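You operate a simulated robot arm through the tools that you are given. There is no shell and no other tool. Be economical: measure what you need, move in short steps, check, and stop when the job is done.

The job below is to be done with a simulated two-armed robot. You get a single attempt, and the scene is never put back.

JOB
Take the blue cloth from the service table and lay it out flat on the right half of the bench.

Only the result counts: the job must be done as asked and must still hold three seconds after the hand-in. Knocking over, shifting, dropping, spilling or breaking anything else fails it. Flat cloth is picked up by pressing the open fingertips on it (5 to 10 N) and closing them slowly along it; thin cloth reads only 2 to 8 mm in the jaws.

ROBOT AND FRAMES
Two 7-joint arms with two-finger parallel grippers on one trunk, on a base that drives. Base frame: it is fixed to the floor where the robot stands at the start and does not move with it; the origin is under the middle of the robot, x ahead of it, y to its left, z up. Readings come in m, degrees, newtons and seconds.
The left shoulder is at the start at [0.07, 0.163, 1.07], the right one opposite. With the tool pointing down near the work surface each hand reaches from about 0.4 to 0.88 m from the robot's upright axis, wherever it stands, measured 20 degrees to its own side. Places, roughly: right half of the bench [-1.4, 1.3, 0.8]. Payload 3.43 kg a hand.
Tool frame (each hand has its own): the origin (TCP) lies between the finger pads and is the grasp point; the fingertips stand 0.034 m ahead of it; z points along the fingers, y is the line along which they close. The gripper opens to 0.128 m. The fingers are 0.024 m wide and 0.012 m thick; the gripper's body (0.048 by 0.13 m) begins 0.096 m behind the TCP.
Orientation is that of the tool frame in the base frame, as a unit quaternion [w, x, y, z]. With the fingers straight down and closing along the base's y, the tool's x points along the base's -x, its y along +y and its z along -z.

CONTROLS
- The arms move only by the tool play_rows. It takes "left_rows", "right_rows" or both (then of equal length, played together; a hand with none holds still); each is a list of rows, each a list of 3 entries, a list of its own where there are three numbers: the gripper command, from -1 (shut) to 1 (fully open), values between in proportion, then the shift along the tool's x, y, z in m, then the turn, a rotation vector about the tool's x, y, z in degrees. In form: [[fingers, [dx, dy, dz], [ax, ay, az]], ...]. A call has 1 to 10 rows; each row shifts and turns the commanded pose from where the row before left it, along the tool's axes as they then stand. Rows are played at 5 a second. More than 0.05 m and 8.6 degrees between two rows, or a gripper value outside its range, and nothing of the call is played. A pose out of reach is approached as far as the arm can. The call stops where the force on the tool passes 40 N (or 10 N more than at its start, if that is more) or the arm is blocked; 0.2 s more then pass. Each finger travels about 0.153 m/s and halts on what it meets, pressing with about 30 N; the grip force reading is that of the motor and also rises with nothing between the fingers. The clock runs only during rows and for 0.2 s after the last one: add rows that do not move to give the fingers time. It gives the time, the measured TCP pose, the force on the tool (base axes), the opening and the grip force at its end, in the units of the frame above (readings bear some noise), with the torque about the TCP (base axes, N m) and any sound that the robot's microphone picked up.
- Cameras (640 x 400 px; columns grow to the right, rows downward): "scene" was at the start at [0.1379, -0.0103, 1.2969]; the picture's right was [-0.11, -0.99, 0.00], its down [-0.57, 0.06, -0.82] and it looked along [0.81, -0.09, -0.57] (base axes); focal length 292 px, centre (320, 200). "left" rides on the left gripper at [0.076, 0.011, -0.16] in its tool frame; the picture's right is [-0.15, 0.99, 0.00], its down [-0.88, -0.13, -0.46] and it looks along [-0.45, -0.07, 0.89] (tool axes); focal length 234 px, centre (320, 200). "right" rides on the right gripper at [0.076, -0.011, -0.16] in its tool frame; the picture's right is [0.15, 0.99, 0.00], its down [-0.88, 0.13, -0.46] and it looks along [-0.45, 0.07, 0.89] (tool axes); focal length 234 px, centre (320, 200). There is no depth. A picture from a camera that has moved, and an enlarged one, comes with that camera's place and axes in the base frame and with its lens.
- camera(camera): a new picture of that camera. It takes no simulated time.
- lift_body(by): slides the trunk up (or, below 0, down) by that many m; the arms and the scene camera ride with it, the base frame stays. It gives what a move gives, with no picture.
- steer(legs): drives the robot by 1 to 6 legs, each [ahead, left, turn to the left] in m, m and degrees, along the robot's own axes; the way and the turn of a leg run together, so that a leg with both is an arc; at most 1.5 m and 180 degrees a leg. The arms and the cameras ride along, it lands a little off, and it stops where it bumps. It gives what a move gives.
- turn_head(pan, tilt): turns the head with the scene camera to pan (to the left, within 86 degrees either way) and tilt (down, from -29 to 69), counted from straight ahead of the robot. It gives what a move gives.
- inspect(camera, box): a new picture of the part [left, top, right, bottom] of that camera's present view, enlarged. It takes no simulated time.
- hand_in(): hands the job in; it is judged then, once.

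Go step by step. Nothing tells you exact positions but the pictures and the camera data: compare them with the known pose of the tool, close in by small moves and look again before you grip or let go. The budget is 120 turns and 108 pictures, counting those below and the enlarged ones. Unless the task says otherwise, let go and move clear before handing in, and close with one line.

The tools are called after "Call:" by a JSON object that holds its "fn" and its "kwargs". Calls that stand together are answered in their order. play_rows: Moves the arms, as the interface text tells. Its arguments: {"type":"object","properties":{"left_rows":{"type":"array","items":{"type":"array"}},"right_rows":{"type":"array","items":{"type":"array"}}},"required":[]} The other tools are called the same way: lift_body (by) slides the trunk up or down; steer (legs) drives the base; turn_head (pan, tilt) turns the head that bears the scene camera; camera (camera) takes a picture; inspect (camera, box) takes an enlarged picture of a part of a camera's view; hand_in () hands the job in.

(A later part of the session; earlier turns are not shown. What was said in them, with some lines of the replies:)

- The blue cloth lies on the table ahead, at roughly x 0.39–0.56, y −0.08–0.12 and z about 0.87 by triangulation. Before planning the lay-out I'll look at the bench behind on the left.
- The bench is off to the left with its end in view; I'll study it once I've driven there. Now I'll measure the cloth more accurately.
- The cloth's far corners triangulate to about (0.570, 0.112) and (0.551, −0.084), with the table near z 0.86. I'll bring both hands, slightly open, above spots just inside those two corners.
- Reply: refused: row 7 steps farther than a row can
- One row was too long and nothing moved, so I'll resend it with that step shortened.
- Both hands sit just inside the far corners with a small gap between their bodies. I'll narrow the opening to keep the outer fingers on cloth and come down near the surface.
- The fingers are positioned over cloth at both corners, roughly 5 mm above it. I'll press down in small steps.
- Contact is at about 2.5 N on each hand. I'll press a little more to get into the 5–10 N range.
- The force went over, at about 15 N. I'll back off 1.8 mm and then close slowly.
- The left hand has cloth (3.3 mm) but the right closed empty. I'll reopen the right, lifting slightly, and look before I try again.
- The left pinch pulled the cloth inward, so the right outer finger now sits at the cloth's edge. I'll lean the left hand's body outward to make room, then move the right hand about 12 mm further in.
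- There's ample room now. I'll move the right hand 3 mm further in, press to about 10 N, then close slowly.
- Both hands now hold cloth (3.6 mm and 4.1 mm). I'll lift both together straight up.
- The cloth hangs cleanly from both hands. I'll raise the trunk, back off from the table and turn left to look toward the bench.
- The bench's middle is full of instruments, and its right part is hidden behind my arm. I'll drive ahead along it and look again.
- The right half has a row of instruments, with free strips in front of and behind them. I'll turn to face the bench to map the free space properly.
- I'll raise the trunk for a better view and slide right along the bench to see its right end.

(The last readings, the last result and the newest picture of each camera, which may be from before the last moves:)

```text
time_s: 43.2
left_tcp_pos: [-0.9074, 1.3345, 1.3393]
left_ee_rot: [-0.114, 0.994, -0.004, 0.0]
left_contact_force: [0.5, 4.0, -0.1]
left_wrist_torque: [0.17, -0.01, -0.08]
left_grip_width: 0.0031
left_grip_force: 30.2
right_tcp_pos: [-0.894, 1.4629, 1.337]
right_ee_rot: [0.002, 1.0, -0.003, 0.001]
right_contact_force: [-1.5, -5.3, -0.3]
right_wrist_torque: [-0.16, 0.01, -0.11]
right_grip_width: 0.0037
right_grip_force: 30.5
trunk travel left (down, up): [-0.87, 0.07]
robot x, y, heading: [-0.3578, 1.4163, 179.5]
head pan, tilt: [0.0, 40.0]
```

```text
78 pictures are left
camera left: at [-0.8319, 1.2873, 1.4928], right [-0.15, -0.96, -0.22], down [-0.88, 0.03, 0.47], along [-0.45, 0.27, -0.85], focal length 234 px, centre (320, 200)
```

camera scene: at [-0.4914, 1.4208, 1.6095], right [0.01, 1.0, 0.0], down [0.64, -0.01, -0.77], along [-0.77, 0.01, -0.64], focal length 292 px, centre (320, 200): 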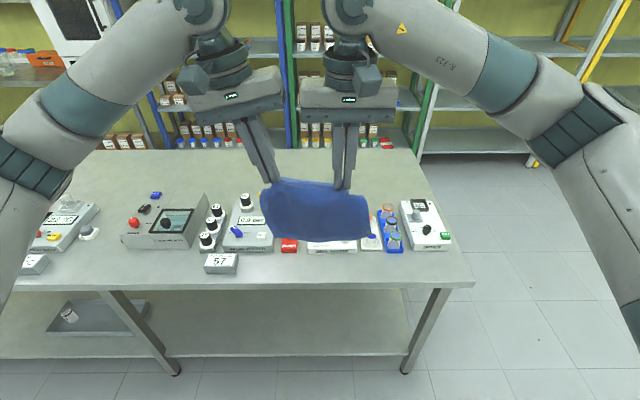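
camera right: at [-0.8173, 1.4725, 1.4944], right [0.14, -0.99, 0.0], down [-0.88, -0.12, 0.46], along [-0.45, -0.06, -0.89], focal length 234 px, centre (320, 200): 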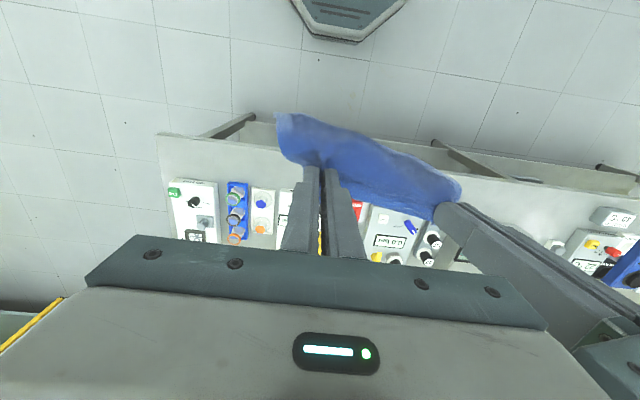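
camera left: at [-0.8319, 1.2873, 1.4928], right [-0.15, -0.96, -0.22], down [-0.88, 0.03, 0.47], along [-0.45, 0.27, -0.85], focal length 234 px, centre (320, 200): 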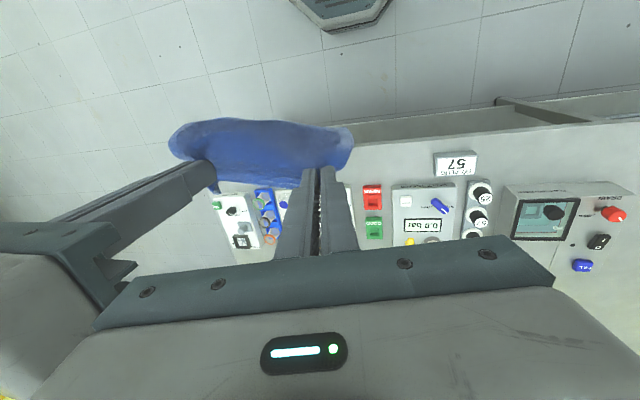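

The bench surface is near z 0.86, spanning x −0.99 to −1.79 and ending at y≈1.89. The wide free area lies behind the instruments (x<−1.4), and the best access is from the bench's right end. I'll drive round to that end.

Call:
{"fn": "steer", "kwargs": {"legs": [[0, -1.0, 0], [0, 0, 90]]}}

Call:
{"fn": "camera", "kwargs": {"camera": "scene"}}

Call:
{"fn": "turn_head", "kwargs": {"pan": -70, "tilt": 35}}

Call:
{"fn": "camera", "kwargs": {"camera": "scene"}}

```text
time_s: 52.1
left_tcp_pos: [-0.2566, 1.834, 1.3385]
left_ee_rot: [-0.08, 0.703, 0.702, -0.08]
left_contact_force: [-4.0, 1.0, -0.5]
left_wrist_torque: [0.02, 0.14, -0.07]
left_grip_width: 0.0032
left_grip_force: 29.3
right_tcp_pos: [-0.3843, 1.8498, 1.3356]
right_ee_rot: [0.0, 0.708, 0.706, 0.0]
right_contact_force: [3.7, -0.2, 0.0]
right_wrist_torque: [-0.03, -0.13, -0.1]
right_grip_width: 0.0035
right_grip_force: 30.0
trunk travel left (down, up): [-0.87, 0.07]
robot x, y, heading: [-0.3465, 2.3872, -90.0]
head pan, tilt: [0.0, 40.0]
```

```text
77 pictures are left
camera scene: at [-0.3456, 2.2502, 1.6094], right [-1.0, 0.0, 0.0], down [0.0, 0.64, -0.77], along [0.0, -0.77, -0.64], focal length 292 px, centre (320, 200)
```

scene: 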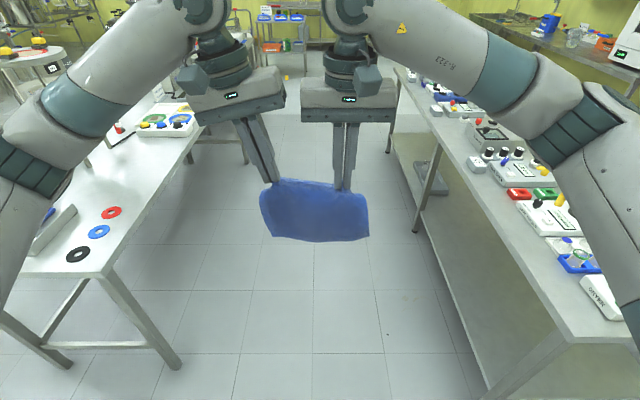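

```text
time_s: 53.5
left_tcp_pos: [-0.2553, 1.8363, 1.339]
left_ee_rot: [-0.081, 0.703, 0.702, -0.08]
left_contact_force: [-4.2, 1.2, 0.2]
left_wrist_torque: [0.0, 0.15, -0.11]
left_grip_width: 0.0031
left_grip_force: 29.8
right_tcp_pos: [-0.3844, 1.8495, 1.336]
right_ee_rot: [0.0, 0.708, 0.706, -0.001]
right_contact_force: [3.9, -0.9, 0.3]
right_wrist_torque: [-0.04, -0.13, -0.11]
right_grip_width: 0.0036
right_grip_force: 29.9
trunk travel left (down, up): [-0.87, 0.07]
robot x, y, heading: [-0.3422, 2.3854, -90.1]
head pan, tilt: [-70.0, 35.0]
```

```text
76 pictures are left
camera scene: at [-0.4277, 2.3053, 1.617], right [-0.34, 0.94, 0.0], down [0.54, 0.2, -0.82], along [-0.77, -0.28, -0.57], focal length 292 px, centre (320, 200)
```

scene: 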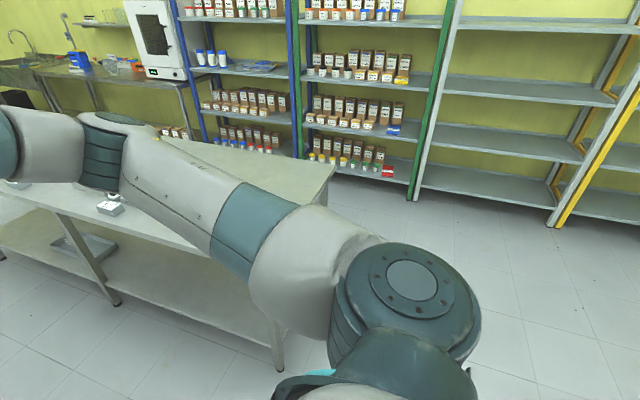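

The floor by the bench end is clear. I'll slide right by about 1.24 m so the hands hover over the empty rear area, then look.

Call:
{"fn": "steer", "kwargs": {"legs": [[0, -1.24, 0]]}}

Call:
{"fn": "turn_head", "kwargs": {"pan": 0, "tilt": 50}}

Call:
{"fn": "camera", "kwargs": {"camera": "scene"}}

```text
time_s: 59.8
left_tcp_pos: [-1.5147, 1.8466, 1.3382]
left_ee_rot: [-0.08, 0.708, 0.697, -0.079]
left_contact_force: [-4.5, 0.4, -0.1]
left_wrist_torque: [0.04, 0.15, -0.09]
left_grip_width: 0.0031
left_grip_force: 30.2
right_tcp_pos: [-1.6418, 1.862, 1.3351]
right_ee_rot: [0.0, 0.713, 0.701, 0.0]
right_contact_force: [4.0, -1.0, 0.4]
right_wrist_torque: [-0.02, -0.16, -0.13]
right_grip_width: 0.0037
right_grip_force: 30.0
trunk travel left (down, up): [-0.87, 0.07]
robot x, y, heading: [-1.5964, 2.3995, -91.0]
head pan, tilt: [-70.0, 35.0]
```

```text
time_s: 61.2
left_tcp_pos: [-1.5145, 1.8463, 1.3386]
left_ee_rot: [-0.081, 0.707, 0.698, -0.08]
left_contact_force: [-4.4, 1.4, -0.6]
left_wrist_torque: [0.04, 0.12, -0.09]
left_grip_width: 0.0029
left_grip_force: 30.1
right_tcp_pos: [-1.6424, 1.8631, 1.3362]
right_ee_rot: [0.0, 0.713, 0.701, 0.0]
right_contact_force: [3.9, -1.2, 1.1]
right_wrist_torque: [-0.01, -0.13, -0.12]
right_grip_width: 0.0035
right_grip_force: 30.7
trunk travel left (down, up): [-0.87, 0.07]
robot x, y, heading: [-1.5984, 2.4015, -91.0]
head pan, tilt: [0.0, 50.0]
```

```text
75 pictures are left
camera scene: at [-1.5979, 2.2707, 1.5953], right [-1.0, 0.02, 0.0], down [0.01, 0.77, -0.64], along [-0.01, -0.64, -0.77], focal length 292 px, centre (320, 200)
```

scene: 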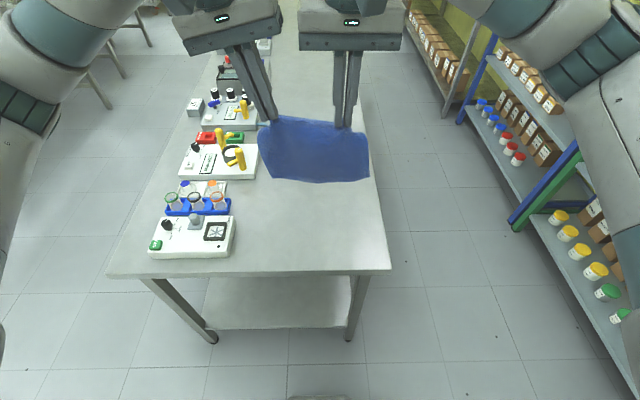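

The rear strip is free between the instruments (x>−1.39) and the back edge (−1.78), and the hands are centred on it. I'll advance 0.1 m and lower the trunk until the cloth hangs close above the surface.

Call:
{"fn": "steer", "kwargs": {"legs": [[0.1, 0, 1]]}}

Call:
{"fn": "lift_body", "kwargs": {"by": -0.26}}

Call:
{"fn": "camera", "kwargs": {"camera": "scene"}}

Call:
{"fn": "camera", "kwargs": {"camera": "right"}}

Call:
{"fn": "camera", "kwargs": {"camera": "left"}}

```text
time_s: 62.4
left_tcp_pos: [-1.5059, 1.7536, 1.3421]
left_ee_rot: [-0.079, 0.702, 0.703, -0.081]
left_contact_force: [-4.2, 0.5, 0.2]
left_wrist_torque: [-0.01, 0.15, -0.11]
left_grip_width: 0.003
left_grip_force: 29.7
right_tcp_pos: [-1.6347, 1.7654, 1.3372]
right_ee_rot: [0.002, 0.707, 0.708, -0.001]
right_contact_force: [4.0, -1.3, 0.7]
right_wrist_torque: [-0.07, -0.2, -0.11]
right_grip_width: 0.0035
right_grip_force: 30.2
trunk travel left (down, up): [-0.87, 0.07]
robot x, y, heading: [-1.5974, 2.2993, -89.9]
head pan, tilt: [0.0, 50.0]
```

```text
time_s: 65.1
left_tcp_pos: [-1.5054, 1.7508, 1.0777]
left_ee_rot: [-0.08, 0.702, 0.703, -0.08]
left_contact_force: [-3.9, 1.6, -0.8]
left_wrist_torque: [-0.03, 0.15, -0.13]
left_grip_width: 0.0032
left_grip_force: 30.1
right_tcp_pos: [-1.6338, 1.763, 1.0756]
right_ee_rot: [0.001, 0.706, 0.708, 0.0]
right_contact_force: [3.4, -1.3, 0.7]
right_wrist_torque: [-0.04, -0.14, -0.08]
right_grip_width: 0.0034
right_grip_force: 29.5
trunk travel left (down, up): [-0.61, 0.33]
robot x, y, heading: [-1.5964, 2.2994, -89.8]
head pan, tilt: [0.0, 50.0]
```

```text
74 pictures are left
camera scene: at [-1.596, 2.1723, 1.3353], right [-1.0, 0.0, 0.0], down [0.0, 0.77, -0.64], along [0.0, -0.64, -0.77], focal length 292 px, centre (320, 200)
```

scene: 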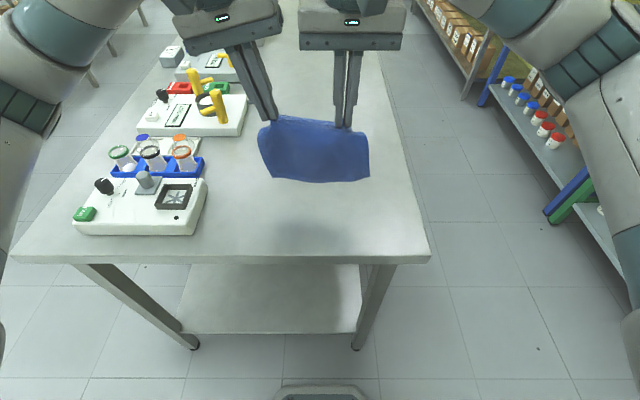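

```text
73 pictures are left
camera right: at [-1.6449, 1.8378, 1.2347], right [0.99, 0.15, 0.0], down [0.13, -0.88, 0.46], along [0.07, -0.45, -0.89], focal length 234 px, centre (320, 200)
```

right: 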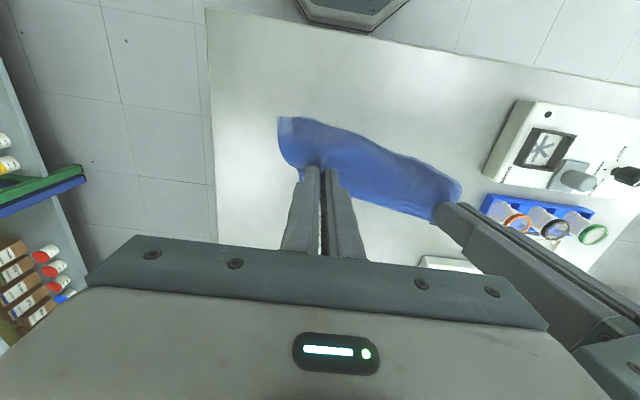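

```text
72 pictures are left
camera left: at [-1.4583, 1.8259, 1.2332], right [0.96, -0.14, -0.22], down [-0.02, -0.88, 0.47], along [-0.26, -0.45, -0.85], focal length 234 px, centre (320, 200)
```

left: 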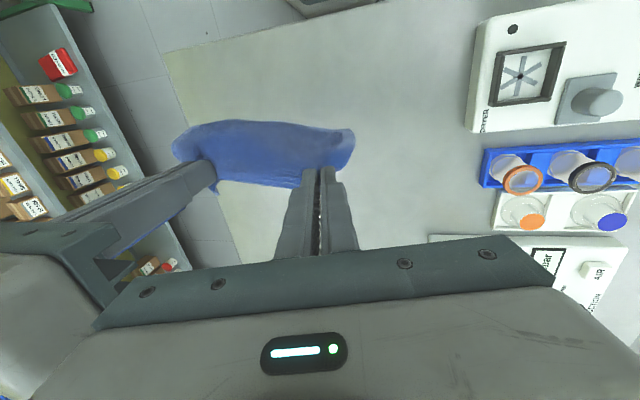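

The cloth hangs a few centimetres above the bench, well clear of the instruments on both sides. I'll lower it 4 cm so its bottom edge meets the bench.

Call:
{"fn": "play_rows", "kwargs": {"left_rows": [[-1, [0, 0.0045, 0.0195], [0, 0, 0]], [-1, [0, 0.0045, 0.0195], [0, 0, 0]], [-1, [0, 0, 0], [0, 0, 0]]], "right_rows": [[-1, [0, 0, 0.02], [0, 0, 0]], [-1, [0, 0, 0.02], [0, 0, 0]], [-1, [0, 0, 0], [0, 0, 0]]]}}

Call:
{"fn": "inspect", "kwargs": {"camera": "scene", "box": [220, 60, 440, 260]}}

```text
time_s: 65.9
left_tcp_pos: [-1.5053, 1.7492, 1.0375]
left_ee_rot: [-0.08, 0.703, 0.703, -0.08]
left_contact_force: [-4.7, 1.0, -0.1]
left_wrist_torque: [0.02, 0.21, -0.08]
left_grip_width: 0.0032
left_grip_force: 29.6
right_tcp_pos: [-1.6334, 1.7622, 1.0353]
right_ee_rot: [0.001, 0.706, 0.709, 0.0]
right_contact_force: [4.4, -0.4, 0.5]
right_wrist_torque: [-0.07, -0.19, -0.14]
right_grip_width: 0.0036
right_grip_force: 30.2
trunk travel left (down, up): [-0.61, 0.33]
robot x, y, heading: [-1.5958, 2.2998, -90.0]
head pan, tilt: [0.0, 50.0]
```

```text
2.00 times, centred on (330, 160) of scene
camera zoom: at [-1.596, 2.1724, 1.3353], right [-1.0, 0.0, 0.0], down [0.0, 0.77, -0.64], along [0.0, -0.64, -0.77], focal length 584 px, centre (300, 280)
```

zoom: 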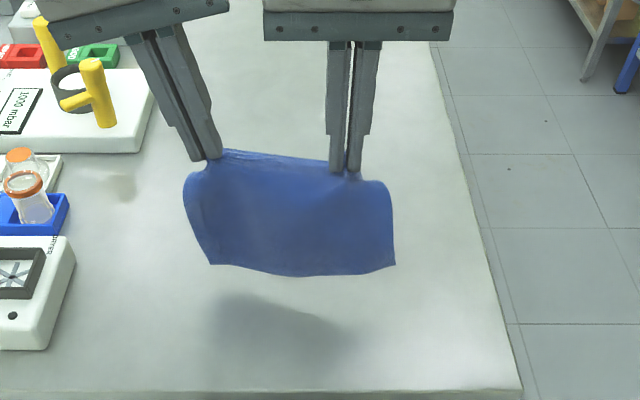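

The bottom edge is near the bench now, curling toward me, which is the right direction. I'll begin the laying arc: hands go away from me while lowering.

Call:
{"fn": "play_rows", "kwargs": {"left_rows": [[-1, [0, 0.0045, 0.0195], [0, 0, 0]], [-1, [-0.02, 0.0011, 0.0049], [0, 0, 0]], [-1, [-0.02, 0.0034, 0.0146], [0, 0, 0]], [-1, [-0.02, 0.0045, 0.0195], [0, 0, 0]], [-1, [0, 0, 0], [0, 0, 0]]], "right_rows": [[-1, [0, 0, 0.02], [0, 0, 0]], [-1, [-0.02, 0, 0.005], [0, 0, 0]], [-1, [-0.02, 0, 0.015], [0, 0, 0]], [-1, [-0.02, 0, 0.02], [0, 0, 0]], [-1, [0, 0, 0], [0, 0, 0]]]}}

Call:
{"fn": "inspect", "kwargs": {"camera": "scene", "box": [220, 60, 440, 260]}}

Call:
{"fn": "camera", "kwargs": {"camera": "right"}}

```text
time_s: 67.1
left_tcp_pos: [-1.5052, 1.6898, 0.9776]
left_ee_rot: [-0.081, 0.702, 0.703, -0.081]
left_contact_force: [-4.4, 1.2, -0.9]
left_wrist_torque: [0.0, 0.14, -0.08]
left_grip_width: 0.0033
left_grip_force: 30.8
right_tcp_pos: [-1.632, 1.703, 0.9755]
right_ee_rot: [0.0, 0.707, 0.707, -0.001]
right_contact_force: [3.6, -0.2, -0.3]
right_wrist_torque: [-0.04, -0.18, -0.09]
right_grip_width: 0.0032
right_grip_force: 30.5
trunk travel left (down, up): [-0.61, 0.33]
robot x, y, heading: [-1.5992, 2.3, -89.9]
head pan, tilt: [0.0, 50.0]
```

```text
2.00 times, centred on (330, 160) of scene
camera zoom: at [-1.596, 2.173, 1.3354], right [-1.0, 0.0, 0.0], down [0.0, 0.77, -0.64], along [0.0, -0.64, -0.77], focal length 584 px, centre (300, 280)
```

zoom: 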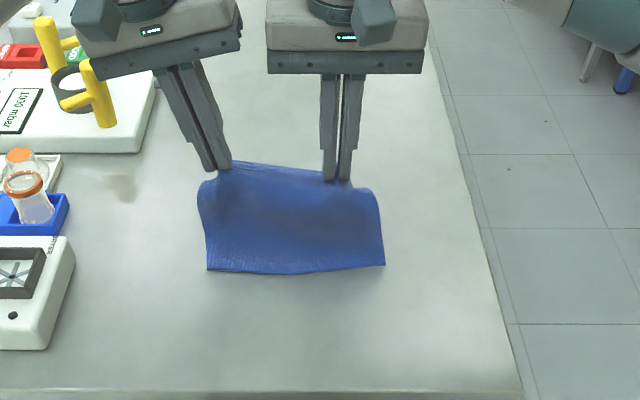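

```text
69 pictures are left
camera right: at [-1.644, 1.7789, 1.1344], right [0.99, 0.15, 0.0], down [0.13, -0.88, 0.46], along [0.07, -0.45, -0.89], focal length 234 px, centre (320, 200)
```

right: 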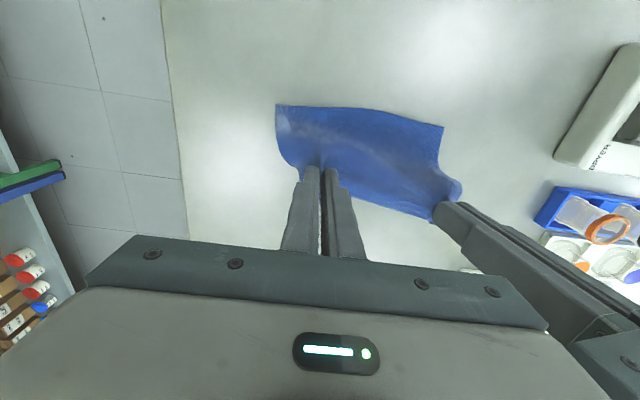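

The near edge has touched down at y≈1.765 and there is slack. I'll move away faster while lowering the rest.

Call:
{"fn": "play_rows", "kwargs": {"left_rows": [[-1, [-0.025, 0.0022, 0.0097], [0, 0, 0]], [-1, [-0.025, 0.0034, 0.0146], [0, 0, 0]], [-1, [-0.01, 0.0045, 0.0195], [0, 0, 0]], [-1, [-0.008, 0.0045, 0.0195], [0, 0, 0]], [-1, [-0.006, 0.0015, 0.006], [0, 0, 0]], [-1, [0, 0, 0], [0, 0, 0]]], "right_rows": [[-1, [-0.025, 0, 0.01], [0, 0, 0]], [-1, [-0.025, 0, 0.015], [0, 0, 0]], [-1, [-0.01, 0, 0.02], [0, 0, 0]], [-1, [-0.008, 0, 0.02], [0, 0, 0]], [-1, [-0.006, 0, 0.006], [0, 0, 0]], [-1, [0, 0, 0], [0, 0, 0]]]}}

Call:
{"fn": "inspect", "kwargs": {"camera": "scene", "box": [220, 60, 440, 260]}}

Call:
{"fn": "camera", "kwargs": {"camera": "right"}}

Call:
{"fn": "camera", "kwargs": {"camera": "left"}}

```text
time_s: 68.5
left_tcp_pos: [-1.5034, 1.6158, 0.9072]
left_ee_rot: [-0.081, 0.702, 0.703, -0.08]
left_contact_force: [-4.4, 0.4, 0.8]
left_wrist_torque: [0.01, 0.17, -0.07]
left_grip_width: 0.0029
left_grip_force: 30.1
right_tcp_pos: [-1.6323, 1.6286, 0.9047]
right_ee_rot: [0.001, 0.706, 0.708, 0.0]
right_contact_force: [3.7, -1.2, 0.4]
right_wrist_torque: [-0.02, -0.17, -0.11]
right_grip_width: 0.0033
right_grip_force: 30.2
trunk travel left (down, up): [-0.61, 0.33]
robot x, y, heading: [-1.596, 2.3029, -89.7]
head pan, tilt: [0.0, 50.0]
```

```text
2.00 times, centred on (330, 160) of scene
camera zoom: at [-1.596, 2.172, 1.3352], right [-1.0, 0.0, 0.0], down [0.0, 0.77, -0.64], along [0.0, -0.64, -0.77], focal length 584 px, centre (300, 280)
```

zoom: 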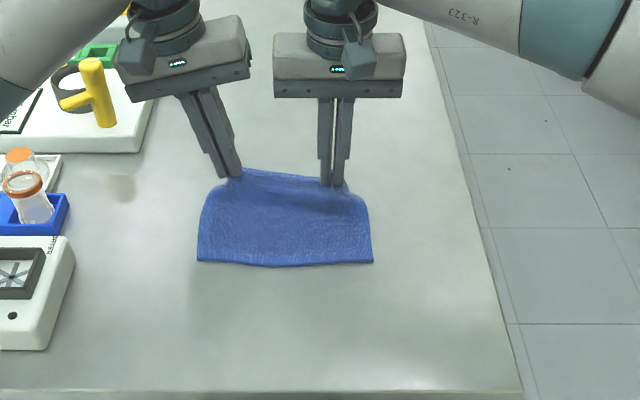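

```text
67 pictures are left
camera right: at [-1.6445, 1.7041, 1.0635], right [0.99, 0.15, 0.0], down [0.13, -0.88, 0.46], along [0.07, -0.45, -0.89], focal length 234 px, centre (320, 200)
```

right: 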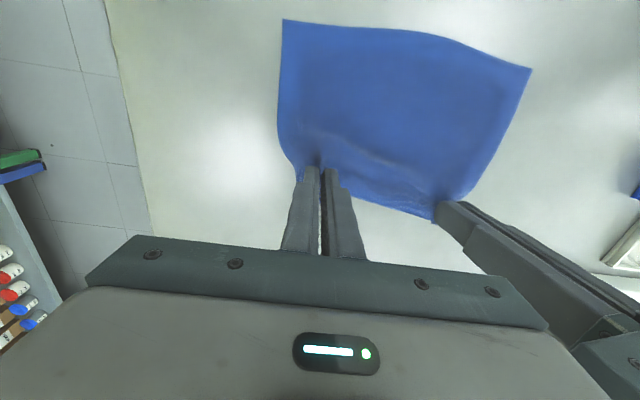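

```text
66 pictures are left
camera left: at [-1.4571, 1.693, 1.061], right [0.96, -0.14, -0.22], down [-0.02, -0.88, 0.47], along [-0.26, -0.45, -0.85], focal length 234 px, centre (320, 200)
```

left: 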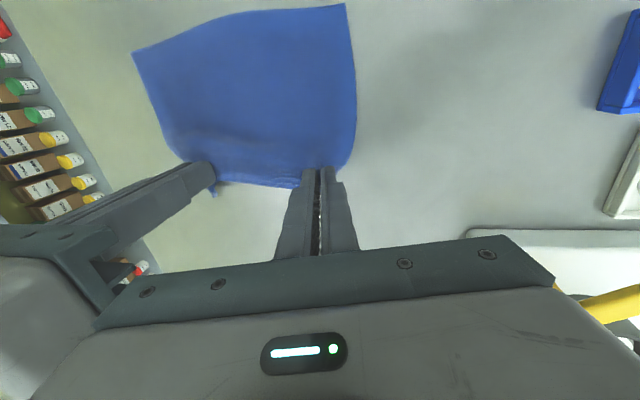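

The cloth is almost flat. I'll drag a little further and lower the fingertips to light contact.

Call:
{"fn": "play_rows", "kwargs": {"left_rows": [[-1, [-0.008, 0.0009, 0.0039], [0, 0, 0]], [-1, [-0.006, 0.0005, 0.002], [0, 0, 0]], [-1, [0, 0, 0], [0, 0, 0]]], "right_rows": [[-1, [-0.008, 0, 0.004], [0, 0, 0]], [-1, [-0.006, 0, 0.002], [0, 0, 0]], [-1, [0, 0, 0], [0, 0, 0]]]}}

Call:
{"fn": "inspect", "kwargs": {"camera": "right", "box": [220, 0, 540, 230]}}

```text
time_s: 69.3
left_tcp_pos: [-1.5038, 1.6019, 0.9014]
left_ee_rot: [-0.08, 0.702, 0.704, -0.08]
left_contact_force: [-4.3, 1.1, 0.7]
left_wrist_torque: [0.03, 0.15, -0.11]
left_grip_width: 0.0031
left_grip_force: 30.2
right_tcp_pos: [-1.6328, 1.6158, 0.8982]
right_ee_rot: [0.0, 0.706, 0.708, 0.001]
right_contact_force: [5.1, -0.7, 0.3]
right_wrist_torque: [-0.07, -0.15, -0.1]
right_grip_width: 0.0035
right_grip_force: 30.0
trunk travel left (down, up): [-0.61, 0.33]
robot x, y, heading: [-1.5998, 2.3, -89.8]
head pan, tilt: [0.0, 50.0]
```

```text
1.74 times, centred on (380, 115) of right
camera zoom: at [-1.6446, 1.6911, 1.0573], right [0.99, 0.15, 0.0], down [0.13, -0.88, 0.46], along [0.07, -0.45, -0.89], focal length 407 px, centre (216, 348)
```

zoom: 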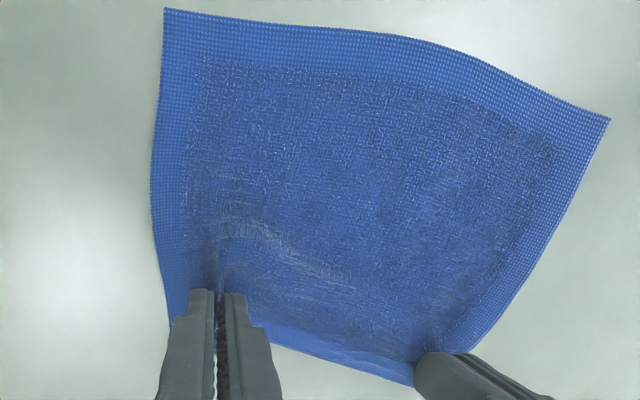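

No contact yet; I'll lower in small steps until it registers.

Call:
{"fn": "play_rows", "kwargs": {"left_rows": [[-1, [0, 0.0005, 0.002], [0, 0, 0]], [-1, [0, 0, 0], [0, 0, 0]]], "right_rows": [[-1, [0, 0, 0.002], [0, 0, 0]], [-1, [0, 0, 0], [0, 0, 0]]]}}

Call:
{"fn": "play_rows", "kwargs": {"left_rows": [[-1, [0, 0.0003, 0.0015], [0, 0, 0]], [-1, [0, 0, 0], [0, 0, 0]]], "right_rows": [[-1, [0, 0, 0.001], [0, 0, 0]], [-1, [0, 0, 0], [0, 0, 0]]]}}

```text
time_s: 69.9
left_tcp_pos: [-1.505, 1.6024, 0.9]
left_ee_rot: [-0.08, 0.703, 0.702, -0.08]
left_contact_force: [-4.7, 1.0, -0.1]
left_wrist_torque: [-0.01, 0.19, -0.09]
left_grip_width: 0.0033
left_grip_force: 29.9
right_tcp_pos: [-1.6334, 1.615, 0.8969]
right_ee_rot: [0.001, 0.707, 0.708, 0.001]
right_contact_force: [4.2, -0.7, -0.3]
right_wrist_torque: [-0.02, -0.13, -0.12]
right_grip_width: 0.0036
right_grip_force: 30.1
trunk travel left (down, up): [-0.61, 0.33]
robot x, y, heading: [-1.5963, 2.2988, -89.9]
head pan, tilt: [0.0, 50.0]
```

```text
time_s: 70.5
left_tcp_pos: [-1.505, 1.6011, 0.898]
left_ee_rot: [-0.08, 0.702, 0.703, -0.08]
left_contact_force: [-3.5, 0.8, 0.5]
left_wrist_torque: [0.04, 0.15, -0.09]
left_grip_width: 0.003
left_grip_force: 30.3
right_tcp_pos: [-1.632, 1.6158, 0.8953]
right_ee_rot: [0.0, 0.706, 0.708, 0.001]
right_contact_force: [4.9, -0.7, -0.6]
right_wrist_torque: [-0.04, -0.13, -0.08]
right_grip_width: 0.0034
right_grip_force: 30.4
trunk travel left (down, up): [-0.61, 0.33]
robot x, y, heading: [-1.5967, 2.3011, -89.8]
head pan, tilt: [0.0, 50.0]
```

Call:
{"fn": "play_rows", "kwargs": {"left_rows": [[-1, [0, 0.0007, 0.003], [0, 0, 0]], [-1, [0, 0, 0], [0, 0, 0]]], "right_rows": [[-1, [0, 0, 0.002], [0, 0, 0]], [-1, [0, 0, 0], [0, 0, 0]]]}}

Call:
{"fn": "play_rows", "kwargs": {"left_rows": [[-1, [0, 0.0006, 0.0025], [0, 0, 0]], [-1, [0, 0, 0], [0, 0, 0]]], "right_rows": [[-1, [0, 0, 0.002], [0, 0, 0]], [-1, [0, 0, 0], [0, 0, 0]]]}}

```text
time_s: 71.1
left_tcp_pos: [-1.5045, 1.6027, 0.8953]
left_ee_rot: [-0.079, 0.701, 0.704, -0.08]
left_contact_force: [-4.5, 0.7, -0.1]
left_wrist_torque: [0.0, 0.11, -0.11]
left_grip_width: 0.0032
left_grip_force: 29.9
right_tcp_pos: [-1.6338, 1.6154, 0.8944]
right_ee_rot: [0.001, 0.706, 0.708, 0.0]
right_contact_force: [3.7, -1.1, -0.3]
right_wrist_torque: [0.01, -0.19, -0.11]
right_grip_width: 0.0037
right_grip_force: 29.4
trunk travel left (down, up): [-0.61, 0.33]
robot x, y, heading: [-1.5982, 2.2981, -90.0]
head pan, tilt: [0.0, 50.0]
```

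```text
time_s: 71.7
left_tcp_pos: [-1.5043, 1.6018, 0.8925]
left_ee_rot: [-0.081, 0.702, 0.703, -0.081]
left_contact_force: [-5.4, 1.3, 0.6]
left_wrist_torque: [0.03, 0.17, -0.13]
left_grip_width: 0.0032
left_grip_force: 29.9
right_tcp_pos: [-1.6317, 1.6152, 0.8927]
right_ee_rot: [0.0, 0.706, 0.708, 0.0]
right_contact_force: [5.8, -0.4, 0.1]
right_wrist_torque: [-0.03, -0.16, -0.07]
right_grip_width: 0.0037
right_grip_force: 29.8
trunk travel left (down, up): [-0.61, 0.33]
robot x, y, heading: [-1.5933, 2.3014, -90.1]
head pan, tilt: [0.0, 50.0]
```

Call:
{"fn": "play_rows", "kwargs": {"left_rows": [[-1, [0, 0.0007, 0.003], [0, 0, 0]], [-1, [0, 0, 0], [0, 0, 0]]], "right_rows": [[-1, [0, 0, 0.003], [0, 0, 0]], [-1, [0, 0, 0], [0, 0, 0]]]}}

Call:
{"fn": "inspect", "kwargs": {"camera": "scene", "box": [270, 90, 380, 200]}}

```text
time_s: 72.3
left_tcp_pos: [-1.5045, 1.6012, 0.8898]
left_ee_rot: [-0.08, 0.702, 0.703, -0.08]
left_contact_force: [-3.7, 0.8, 3.8]
left_wrist_torque: [0.01, 0.18, -0.12]
left_grip_width: 0.003
left_grip_force: 30.2
right_tcp_pos: [-1.6332, 1.6147, 0.8887]
right_ee_rot: [0.001, 0.707, 0.708, 0.0]
right_contact_force: [4.3, -1.5, 2.9]
right_wrist_torque: [-0.09, -0.16, -0.11]
right_grip_width: 0.0034
right_grip_force: 30.1
trunk travel left (down, up): [-0.61, 0.33]
robot x, y, heading: [-1.5987, 2.2991, -90.1]
head pan, tilt: [0.0, 50.0]
```

```text
3.64 times, centred on (325, 145) of scene
camera zoom: at [-1.596, 2.1726, 1.3354], right [-1.0, 0.0, 0.0], down [0.0, 0.77, -0.64], along [0.0, -0.64, -0.77], focal length 1063 px, centre (302, 400)
```

zoom: 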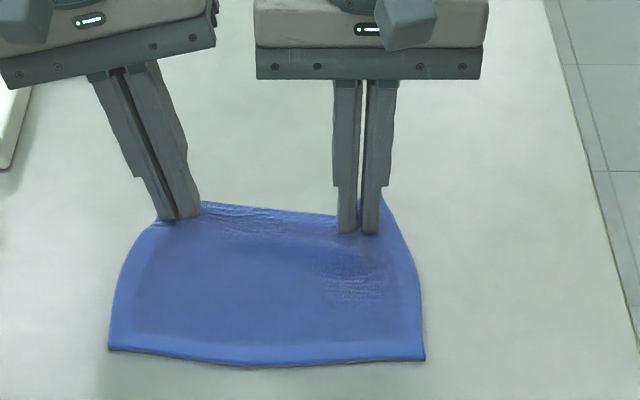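

Both hands touch the bench at 3–4 N. I'll open the right fingers slowly so they spread the pinch flat.

Call:
{"fn": "play_rows", "kwargs": {"right_rows": [[-0.95, [0, 0, 0.0005], [0, 0, 0]], [-0.9, [0, 0, 0.0005], [0, 0, 0]], [-0.85, [0, 0, 0], [0, 0, 0]], [-0.8, [0, 0, 0], [0, 0, 0]], [-0.75, [0, 0, 0], [0, 0, 0]], [-0.7, [0, 0, 0], [0, 0, 0]], [-0.65, [0, 0, 0], [0, 0, 0]], [-0.6, [0, 0, 0], [0, 0, 0]], [-0.55, [0, 0, 0], [0, 0, 0]]]}}

Call:
{"fn": "inspect", "kwargs": {"camera": "scene", "box": [270, 90, 380, 200]}}

Call:
{"fn": "inspect", "kwargs": {"camera": "right", "box": [220, 0, 540, 230]}}

```text
time_s: 74.3
left_tcp_pos: [-1.5048, 1.6024, 0.8896]
left_ee_rot: [-0.08, 0.702, 0.703, -0.081]
left_contact_force: [-0.6, -0.2, 5.7]
left_wrist_torque: [-0.05, 0.03, -0.07]
left_grip_width: 0.0029
left_grip_force: 29.5
right_tcp_pos: [-1.6331, 1.6146, 0.8875]
right_ee_rot: [0.002, 0.707, 0.708, 0.0]
right_contact_force: [0.6, -0.3, 2.4]
right_wrist_torque: [-0.02, -0.03, 0.0]
right_grip_width: 0.0277
right_grip_force: 0.1
trunk travel left (down, up): [-0.61, 0.33]
robot x, y, heading: [-1.594, 2.2998, -89.9]
head pan, tilt: [0.0, 50.0]
```

```text
3.64 times, centred on (325, 145) of scene
camera zoom: at [-1.5961, 2.1727, 1.3353], right [-1.0, 0.0, 0.0], down [0.0, 0.77, -0.64], along [0.0, -0.64, -0.77], focal length 1063 px, centre (302, 400)
```

zoom: 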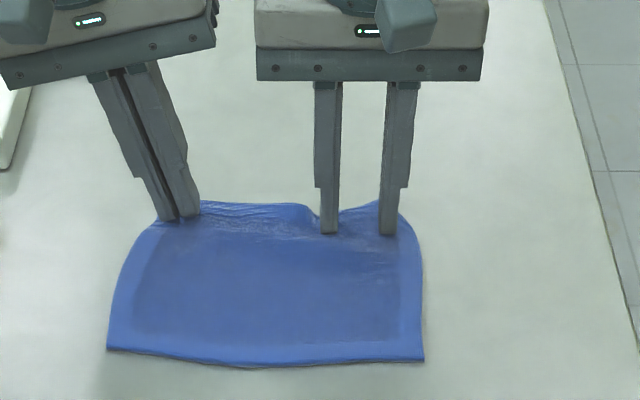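

```text
1.74 times, centred on (380, 115) of right
camera zoom: at [-1.6449, 1.6907, 1.0471], right [0.99, 0.15, 0.0], down [0.13, -0.88, 0.46], along [0.07, -0.45, -0.89], focal length 407 px, centre (216, 348)
```

zoom: 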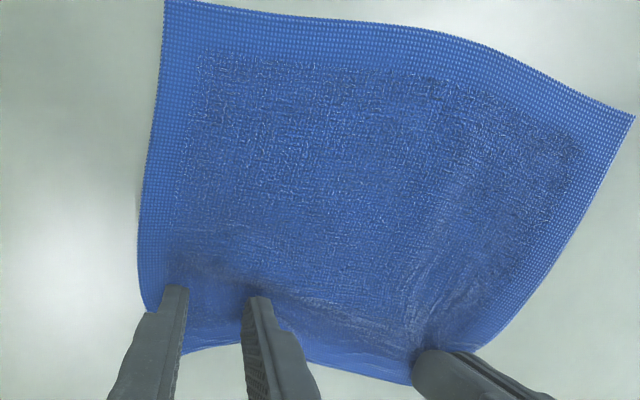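

The right pinch has released and spread well. I'll raise the right hand clear and move it to its side.

Call:
{"fn": "play_rows", "kwargs": {"right_rows": [[-0.55, [0, 0, -0.005], [0, 0, 0]], [-0.55, [0, 0, -0.015], [0, 0, 0]], [-0.55, [0, 0, -0.03], [0, 0, 0]], [-0.55, [0, -0.03, -0.03], [0, 0, 0]], [-0.55, [0, -0.04, -0.02], [0, 0, 0]], [-0.55, [0, -0.04, 0], [0, 0, 0]], [-0.55, [0, 0, 0], [0, 0, 0]]]}}

Call:
{"fn": "inspect", "kwargs": {"camera": "scene", "box": [270, 90, 380, 200]}}

Call:
{"fn": "camera", "kwargs": {"camera": "right"}}

```text
time_s: 75.9
left_tcp_pos: [-1.5043, 1.6021, 0.8901]
left_ee_rot: [-0.081, 0.702, 0.703, -0.081]
left_contact_force: [-1.5, -0.1, 5.3]
left_wrist_torque: [-0.04, 0.05, -0.04]
left_grip_width: 0.003
left_grip_force: 30.1
right_tcp_pos: [-1.7405, 1.6166, 0.9889]
right_ee_rot: [0.0, 0.706, 0.709, -0.001]
right_contact_force: [-0.3, 0.7, 0.3]
right_wrist_torque: [0.0, 0.04, 0.01]
right_grip_width: 0.0287
right_grip_force: 0.0
trunk travel left (down, up): [-0.61, 0.33]
robot x, y, heading: [-1.5952, 2.3023, -89.7]
head pan, tilt: [0.0, 50.0]
```

```text
3.64 times, centred on (325, 145) of scene
camera zoom: at [-1.5951, 2.1726, 1.3353], right [-1.0, 0.0, 0.0], down [0.0, 0.77, -0.64], along [0.0, -0.64, -0.77], focal length 1063 px, centre (302, 400)
```

zoom: 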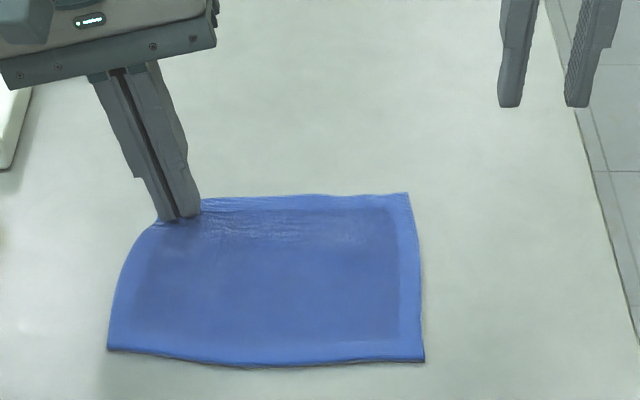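

```text
60 pictures are left
camera right: at [-1.7517, 1.6914, 1.1484], right [0.99, 0.15, 0.0], down [0.13, -0.88, 0.46], along [0.07, -0.45, -0.89], focal length 234 px, centre (320, 200)
```

right: 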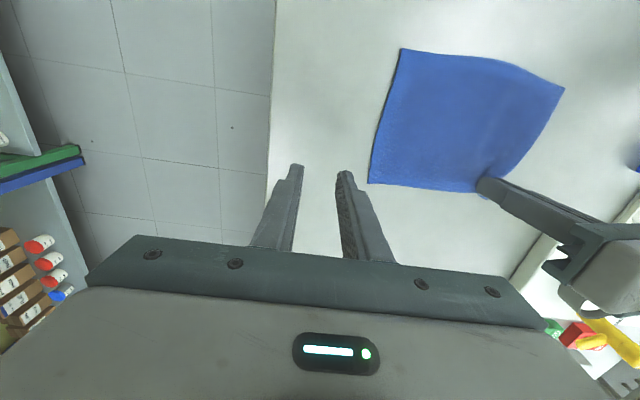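

The right corner lies flat. I'll straighten the left hand around its tips, then press and open it the same way.

Call:
{"fn": "play_rows", "kwargs": {"left_rows": [[-1, [0, -0.0035, -0.0015], [-6.5, 0, 0]], [-1, [0, -0.0037, -0.0015], [-6.5, 0, 0]], [-1, [0, 0, 0], [0, 0, 0]]]}}

```text
time_s: 76.7
left_tcp_pos: [-1.5109, 1.6018, 0.8922]
left_ee_rot: [0.0, 0.706, 0.708, 0.0]
left_contact_force: [-0.4, 1.2, -0.3]
left_wrist_torque: [0.0, 0.07, 0.0]
left_grip_width: 0.0031
left_grip_force: 30.1
right_tcp_pos: [-1.7397, 1.6149, 0.9884]
right_ee_rot: [0.0, 0.706, 0.708, 0.0]
right_contact_force: [0.2, 0.2, -0.3]
right_wrist_torque: [0.02, 0.02, -0.01]
right_grip_width: 0.0288
right_grip_force: 0.0
trunk travel left (down, up): [-0.61, 0.33]
robot x, y, heading: [-1.5978, 2.3013, -89.8]
head pan, tilt: [0.0, 50.0]
```

Call:
{"fn": "play_rows", "kwargs": {"left_rows": [[-1, [0, 0.003, 0.0032], [0, 0, 0]], [-1, [0, 0, 0], [0, 0, 0]]]}}

Call:
{"fn": "play_rows", "kwargs": {"left_rows": [[-0.95, [0, 0, 0.0005], [0, 0, 0]], [-0.9, [0, 0, 0.0005], [0, 0, 0]], [-0.85, [0, 0, 0], [0, 0, 0]], [-0.8, [0, 0, 0], [0, 0, 0]], [-0.75, [0, 0, 0], [0, 0, 0]], [-0.7, [0, 0, 0], [0, 0, 0]], [-0.65, [0, 0, 0], [0, 0, 0]], [-0.6, [0, 0, 0], [0, 0, 0]]]}}

Call:
{"fn": "inspect", "kwargs": {"camera": "scene", "box": [270, 90, 380, 200]}}

Call:
{"fn": "inspect", "kwargs": {"camera": "left", "box": [100, 0, 420, 230]}}

```text
time_s: 77.3
left_tcp_pos: [-1.5085, 1.6016, 0.8913]
left_ee_rot: [0.0, 0.707, 0.708, 0.0]
left_contact_force: [0.0, 0.5, 3.2]
left_wrist_torque: [0.02, 0.07, -0.01]
left_grip_width: 0.0032
left_grip_force: 29.8
right_tcp_pos: [-1.7414, 1.6152, 0.9905]
right_ee_rot: [0.001, 0.707, 0.708, 0.001]
right_contact_force: [0.6, -1.0, 0.0]
right_wrist_torque: [0.0, 0.03, 0.0]
right_grip_width: 0.0289
right_grip_force: 0.1
trunk travel left (down, up): [-0.61, 0.33]
robot x, y, heading: [-1.5955, 2.2989, -90.0]
head pan, tilt: [0.0, 50.0]
```

```text
time_s: 79.1
left_tcp_pos: [-1.5085, 1.6022, 0.8889]
left_ee_rot: [0.001, 0.707, 0.708, 0.0]
left_contact_force: [-1.0, 0.0, 0.8]
left_wrist_torque: [-0.01, 0.0, 0.01]
left_grip_width: 0.0249
left_grip_force: 0.0
right_tcp_pos: [-1.742, 1.6155, 0.9885]
right_ee_rot: [0.0, 0.706, 0.708, 0.001]
right_contact_force: [-1.0, -0.2, 0.3]
right_wrist_torque: [0.05, -0.01, -0.01]
right_grip_width: 0.0289
right_grip_force: 0.1
trunk travel left (down, up): [-0.61, 0.33]
robot x, y, heading: [-1.5924, 2.2994, -89.9]
head pan, tilt: [0.0, 50.0]
```

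```text
3.64 times, centred on (325, 145) of scene
camera zoom: at [-1.5961, 2.1721, 1.3353], right [-1.0, 0.0, 0.0], down [0.0, 0.77, -0.64], along [0.0, -0.64, -0.77], focal length 1063 px, centre (302, 400)
```

zoom: 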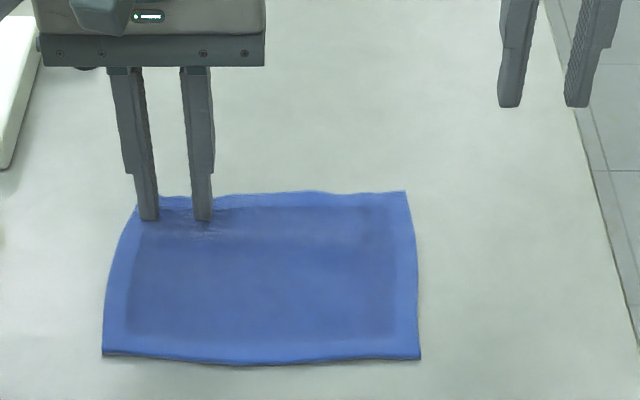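

```text
1.74 times, centred on (260, 115) of left
camera zoom: at [-1.4975, 1.678, 1.0493], right [0.99, -0.14, 0.0], down [-0.13, -0.88, 0.46], along [-0.07, -0.45, -0.89], focal length 407 px, centre (424, 348)
```

zoom: 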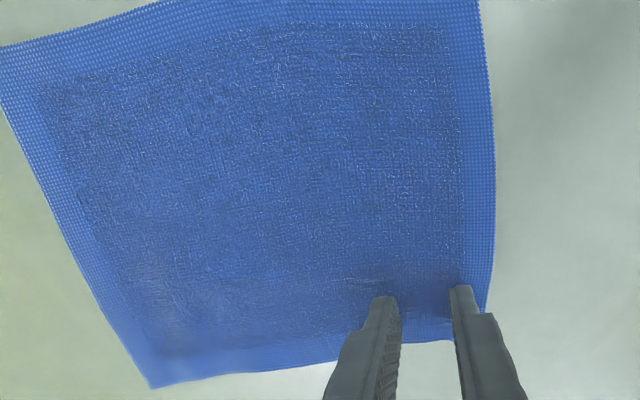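

The left pinch has released and the cloth looks flat. I'll raise the left hand straight up, clear of everything.

Call:
{"fn": "play_rows", "kwargs": {"left_rows": [[-0.6, [0, 0, -0.005], [0, 0, 0]], [-0.6, [0, 0, -0.015], [0, 0, 0]], [-0.6, [0, 0, -0.03], [0, 0, 0]], [-0.6, [0, 0, -0.04], [0, 0, 0]], [-0.6, [0, 0, -0.045], [0, 0, 0]], [-0.6, [0, 0, -0.045], [0, 0, 0]], [-0.6, [0, 0, 0], [0, 0, 0]]], "right_rows": [[-0.6, [0, 0, 0], [0, 0, 0]], [-0.6, [0, 0, 0], [0, 0, 0]], [-0.6, [0, 0, -0.03], [0, 0, 0]], [-0.6, [0, 0, -0.03], [0, 0, 0]], [-0.6, [0, 0, -0.03], [0, 0, 0]], [-0.6, [0, 0, 0], [0, 0, 0]], [-0.6, [0, 0, 0], [0, 0, 0]]]}}

Call:
{"fn": "camera", "kwargs": {"camera": "scene"}}

Call:
{"fn": "inspect", "kwargs": {"camera": "scene", "box": [270, 90, 380, 200]}}

Call:
{"fn": "camera", "kwargs": {"camera": "left"}}

```text
time_s: 80.7
left_tcp_pos: [-1.5091, 1.6037, 1.068]
left_ee_rot: [0.0, 0.706, 0.708, 0.001]
left_contact_force: [0.5, -0.9, -0.1]
left_wrist_torque: [0.02, 0.01, 0.0]
left_grip_width: 0.0258
left_grip_force: 0.0
right_tcp_pos: [-1.7415, 1.6134, 1.0774]
right_ee_rot: [0.0, 0.707, 0.708, 0.0]
right_contact_force: [0.2, 0.0, 0.3]
right_wrist_torque: [-0.01, 0.03, 0.0]
right_grip_width: 0.0254
right_grip_force: 0.0
trunk travel left (down, up): [-0.61, 0.33]
robot x, y, heading: [-1.5988, 2.2996, -89.7]
head pan, tilt: [0.0, 50.0]
```

```text
57 pictures are left
camera scene: at [-1.5956, 2.1712, 1.3351], right [-1.0, 0.0, 0.0], down [0.0, 0.77, -0.64], along [0.0, -0.64, -0.77], focal length 292 px, centre (320, 200)
```

scene: 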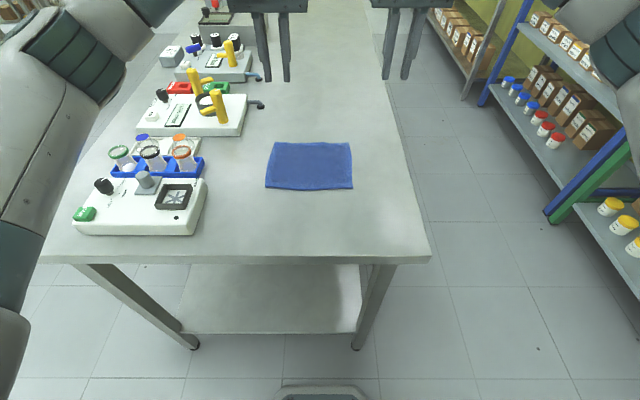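

```text
3.64 times, centred on (325, 145) of scene
camera zoom: at [-1.5956, 2.1712, 1.3351], right [-1.0, 0.0, 0.0], down [0.0, 0.77, -0.64], along [0.0, -0.64, -0.77], focal length 1063 px, centre (302, 400)
```

zoom: 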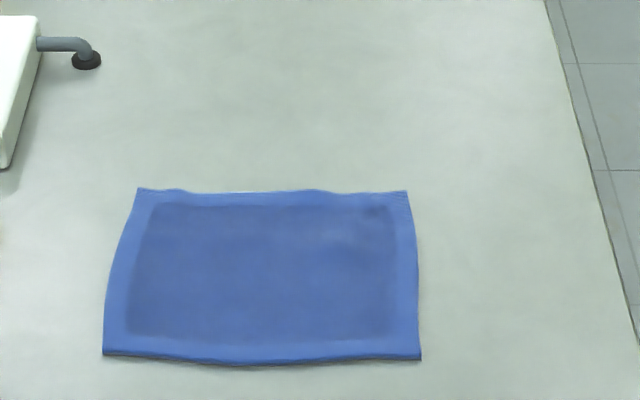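

```text
55 pictures are left
camera left: at [-1.4981, 1.6795, 1.2286], right [0.99, -0.14, 0.0], down [-0.13, -0.88, 0.45], along [-0.07, -0.45, -0.89], focal length 234 px, centre (320, 200)
```

left: 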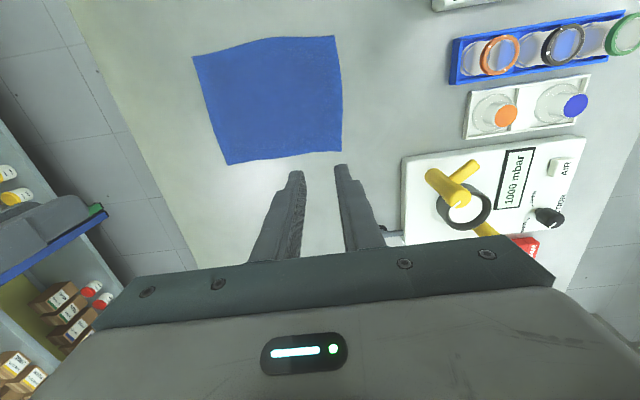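

The cloth lies flat and fully on the bench, on the right half, touching nothing else. Both hands are clear, so I'm handing in.

Call:
{"fn": "hand_in", "kwargs": {}}

```text
The job is handed in.
```

The blue cloth is laid out flat on the right half of the bench, in the clear area behind the instruments near the right end, and I saw nothing else knocked or shifted.
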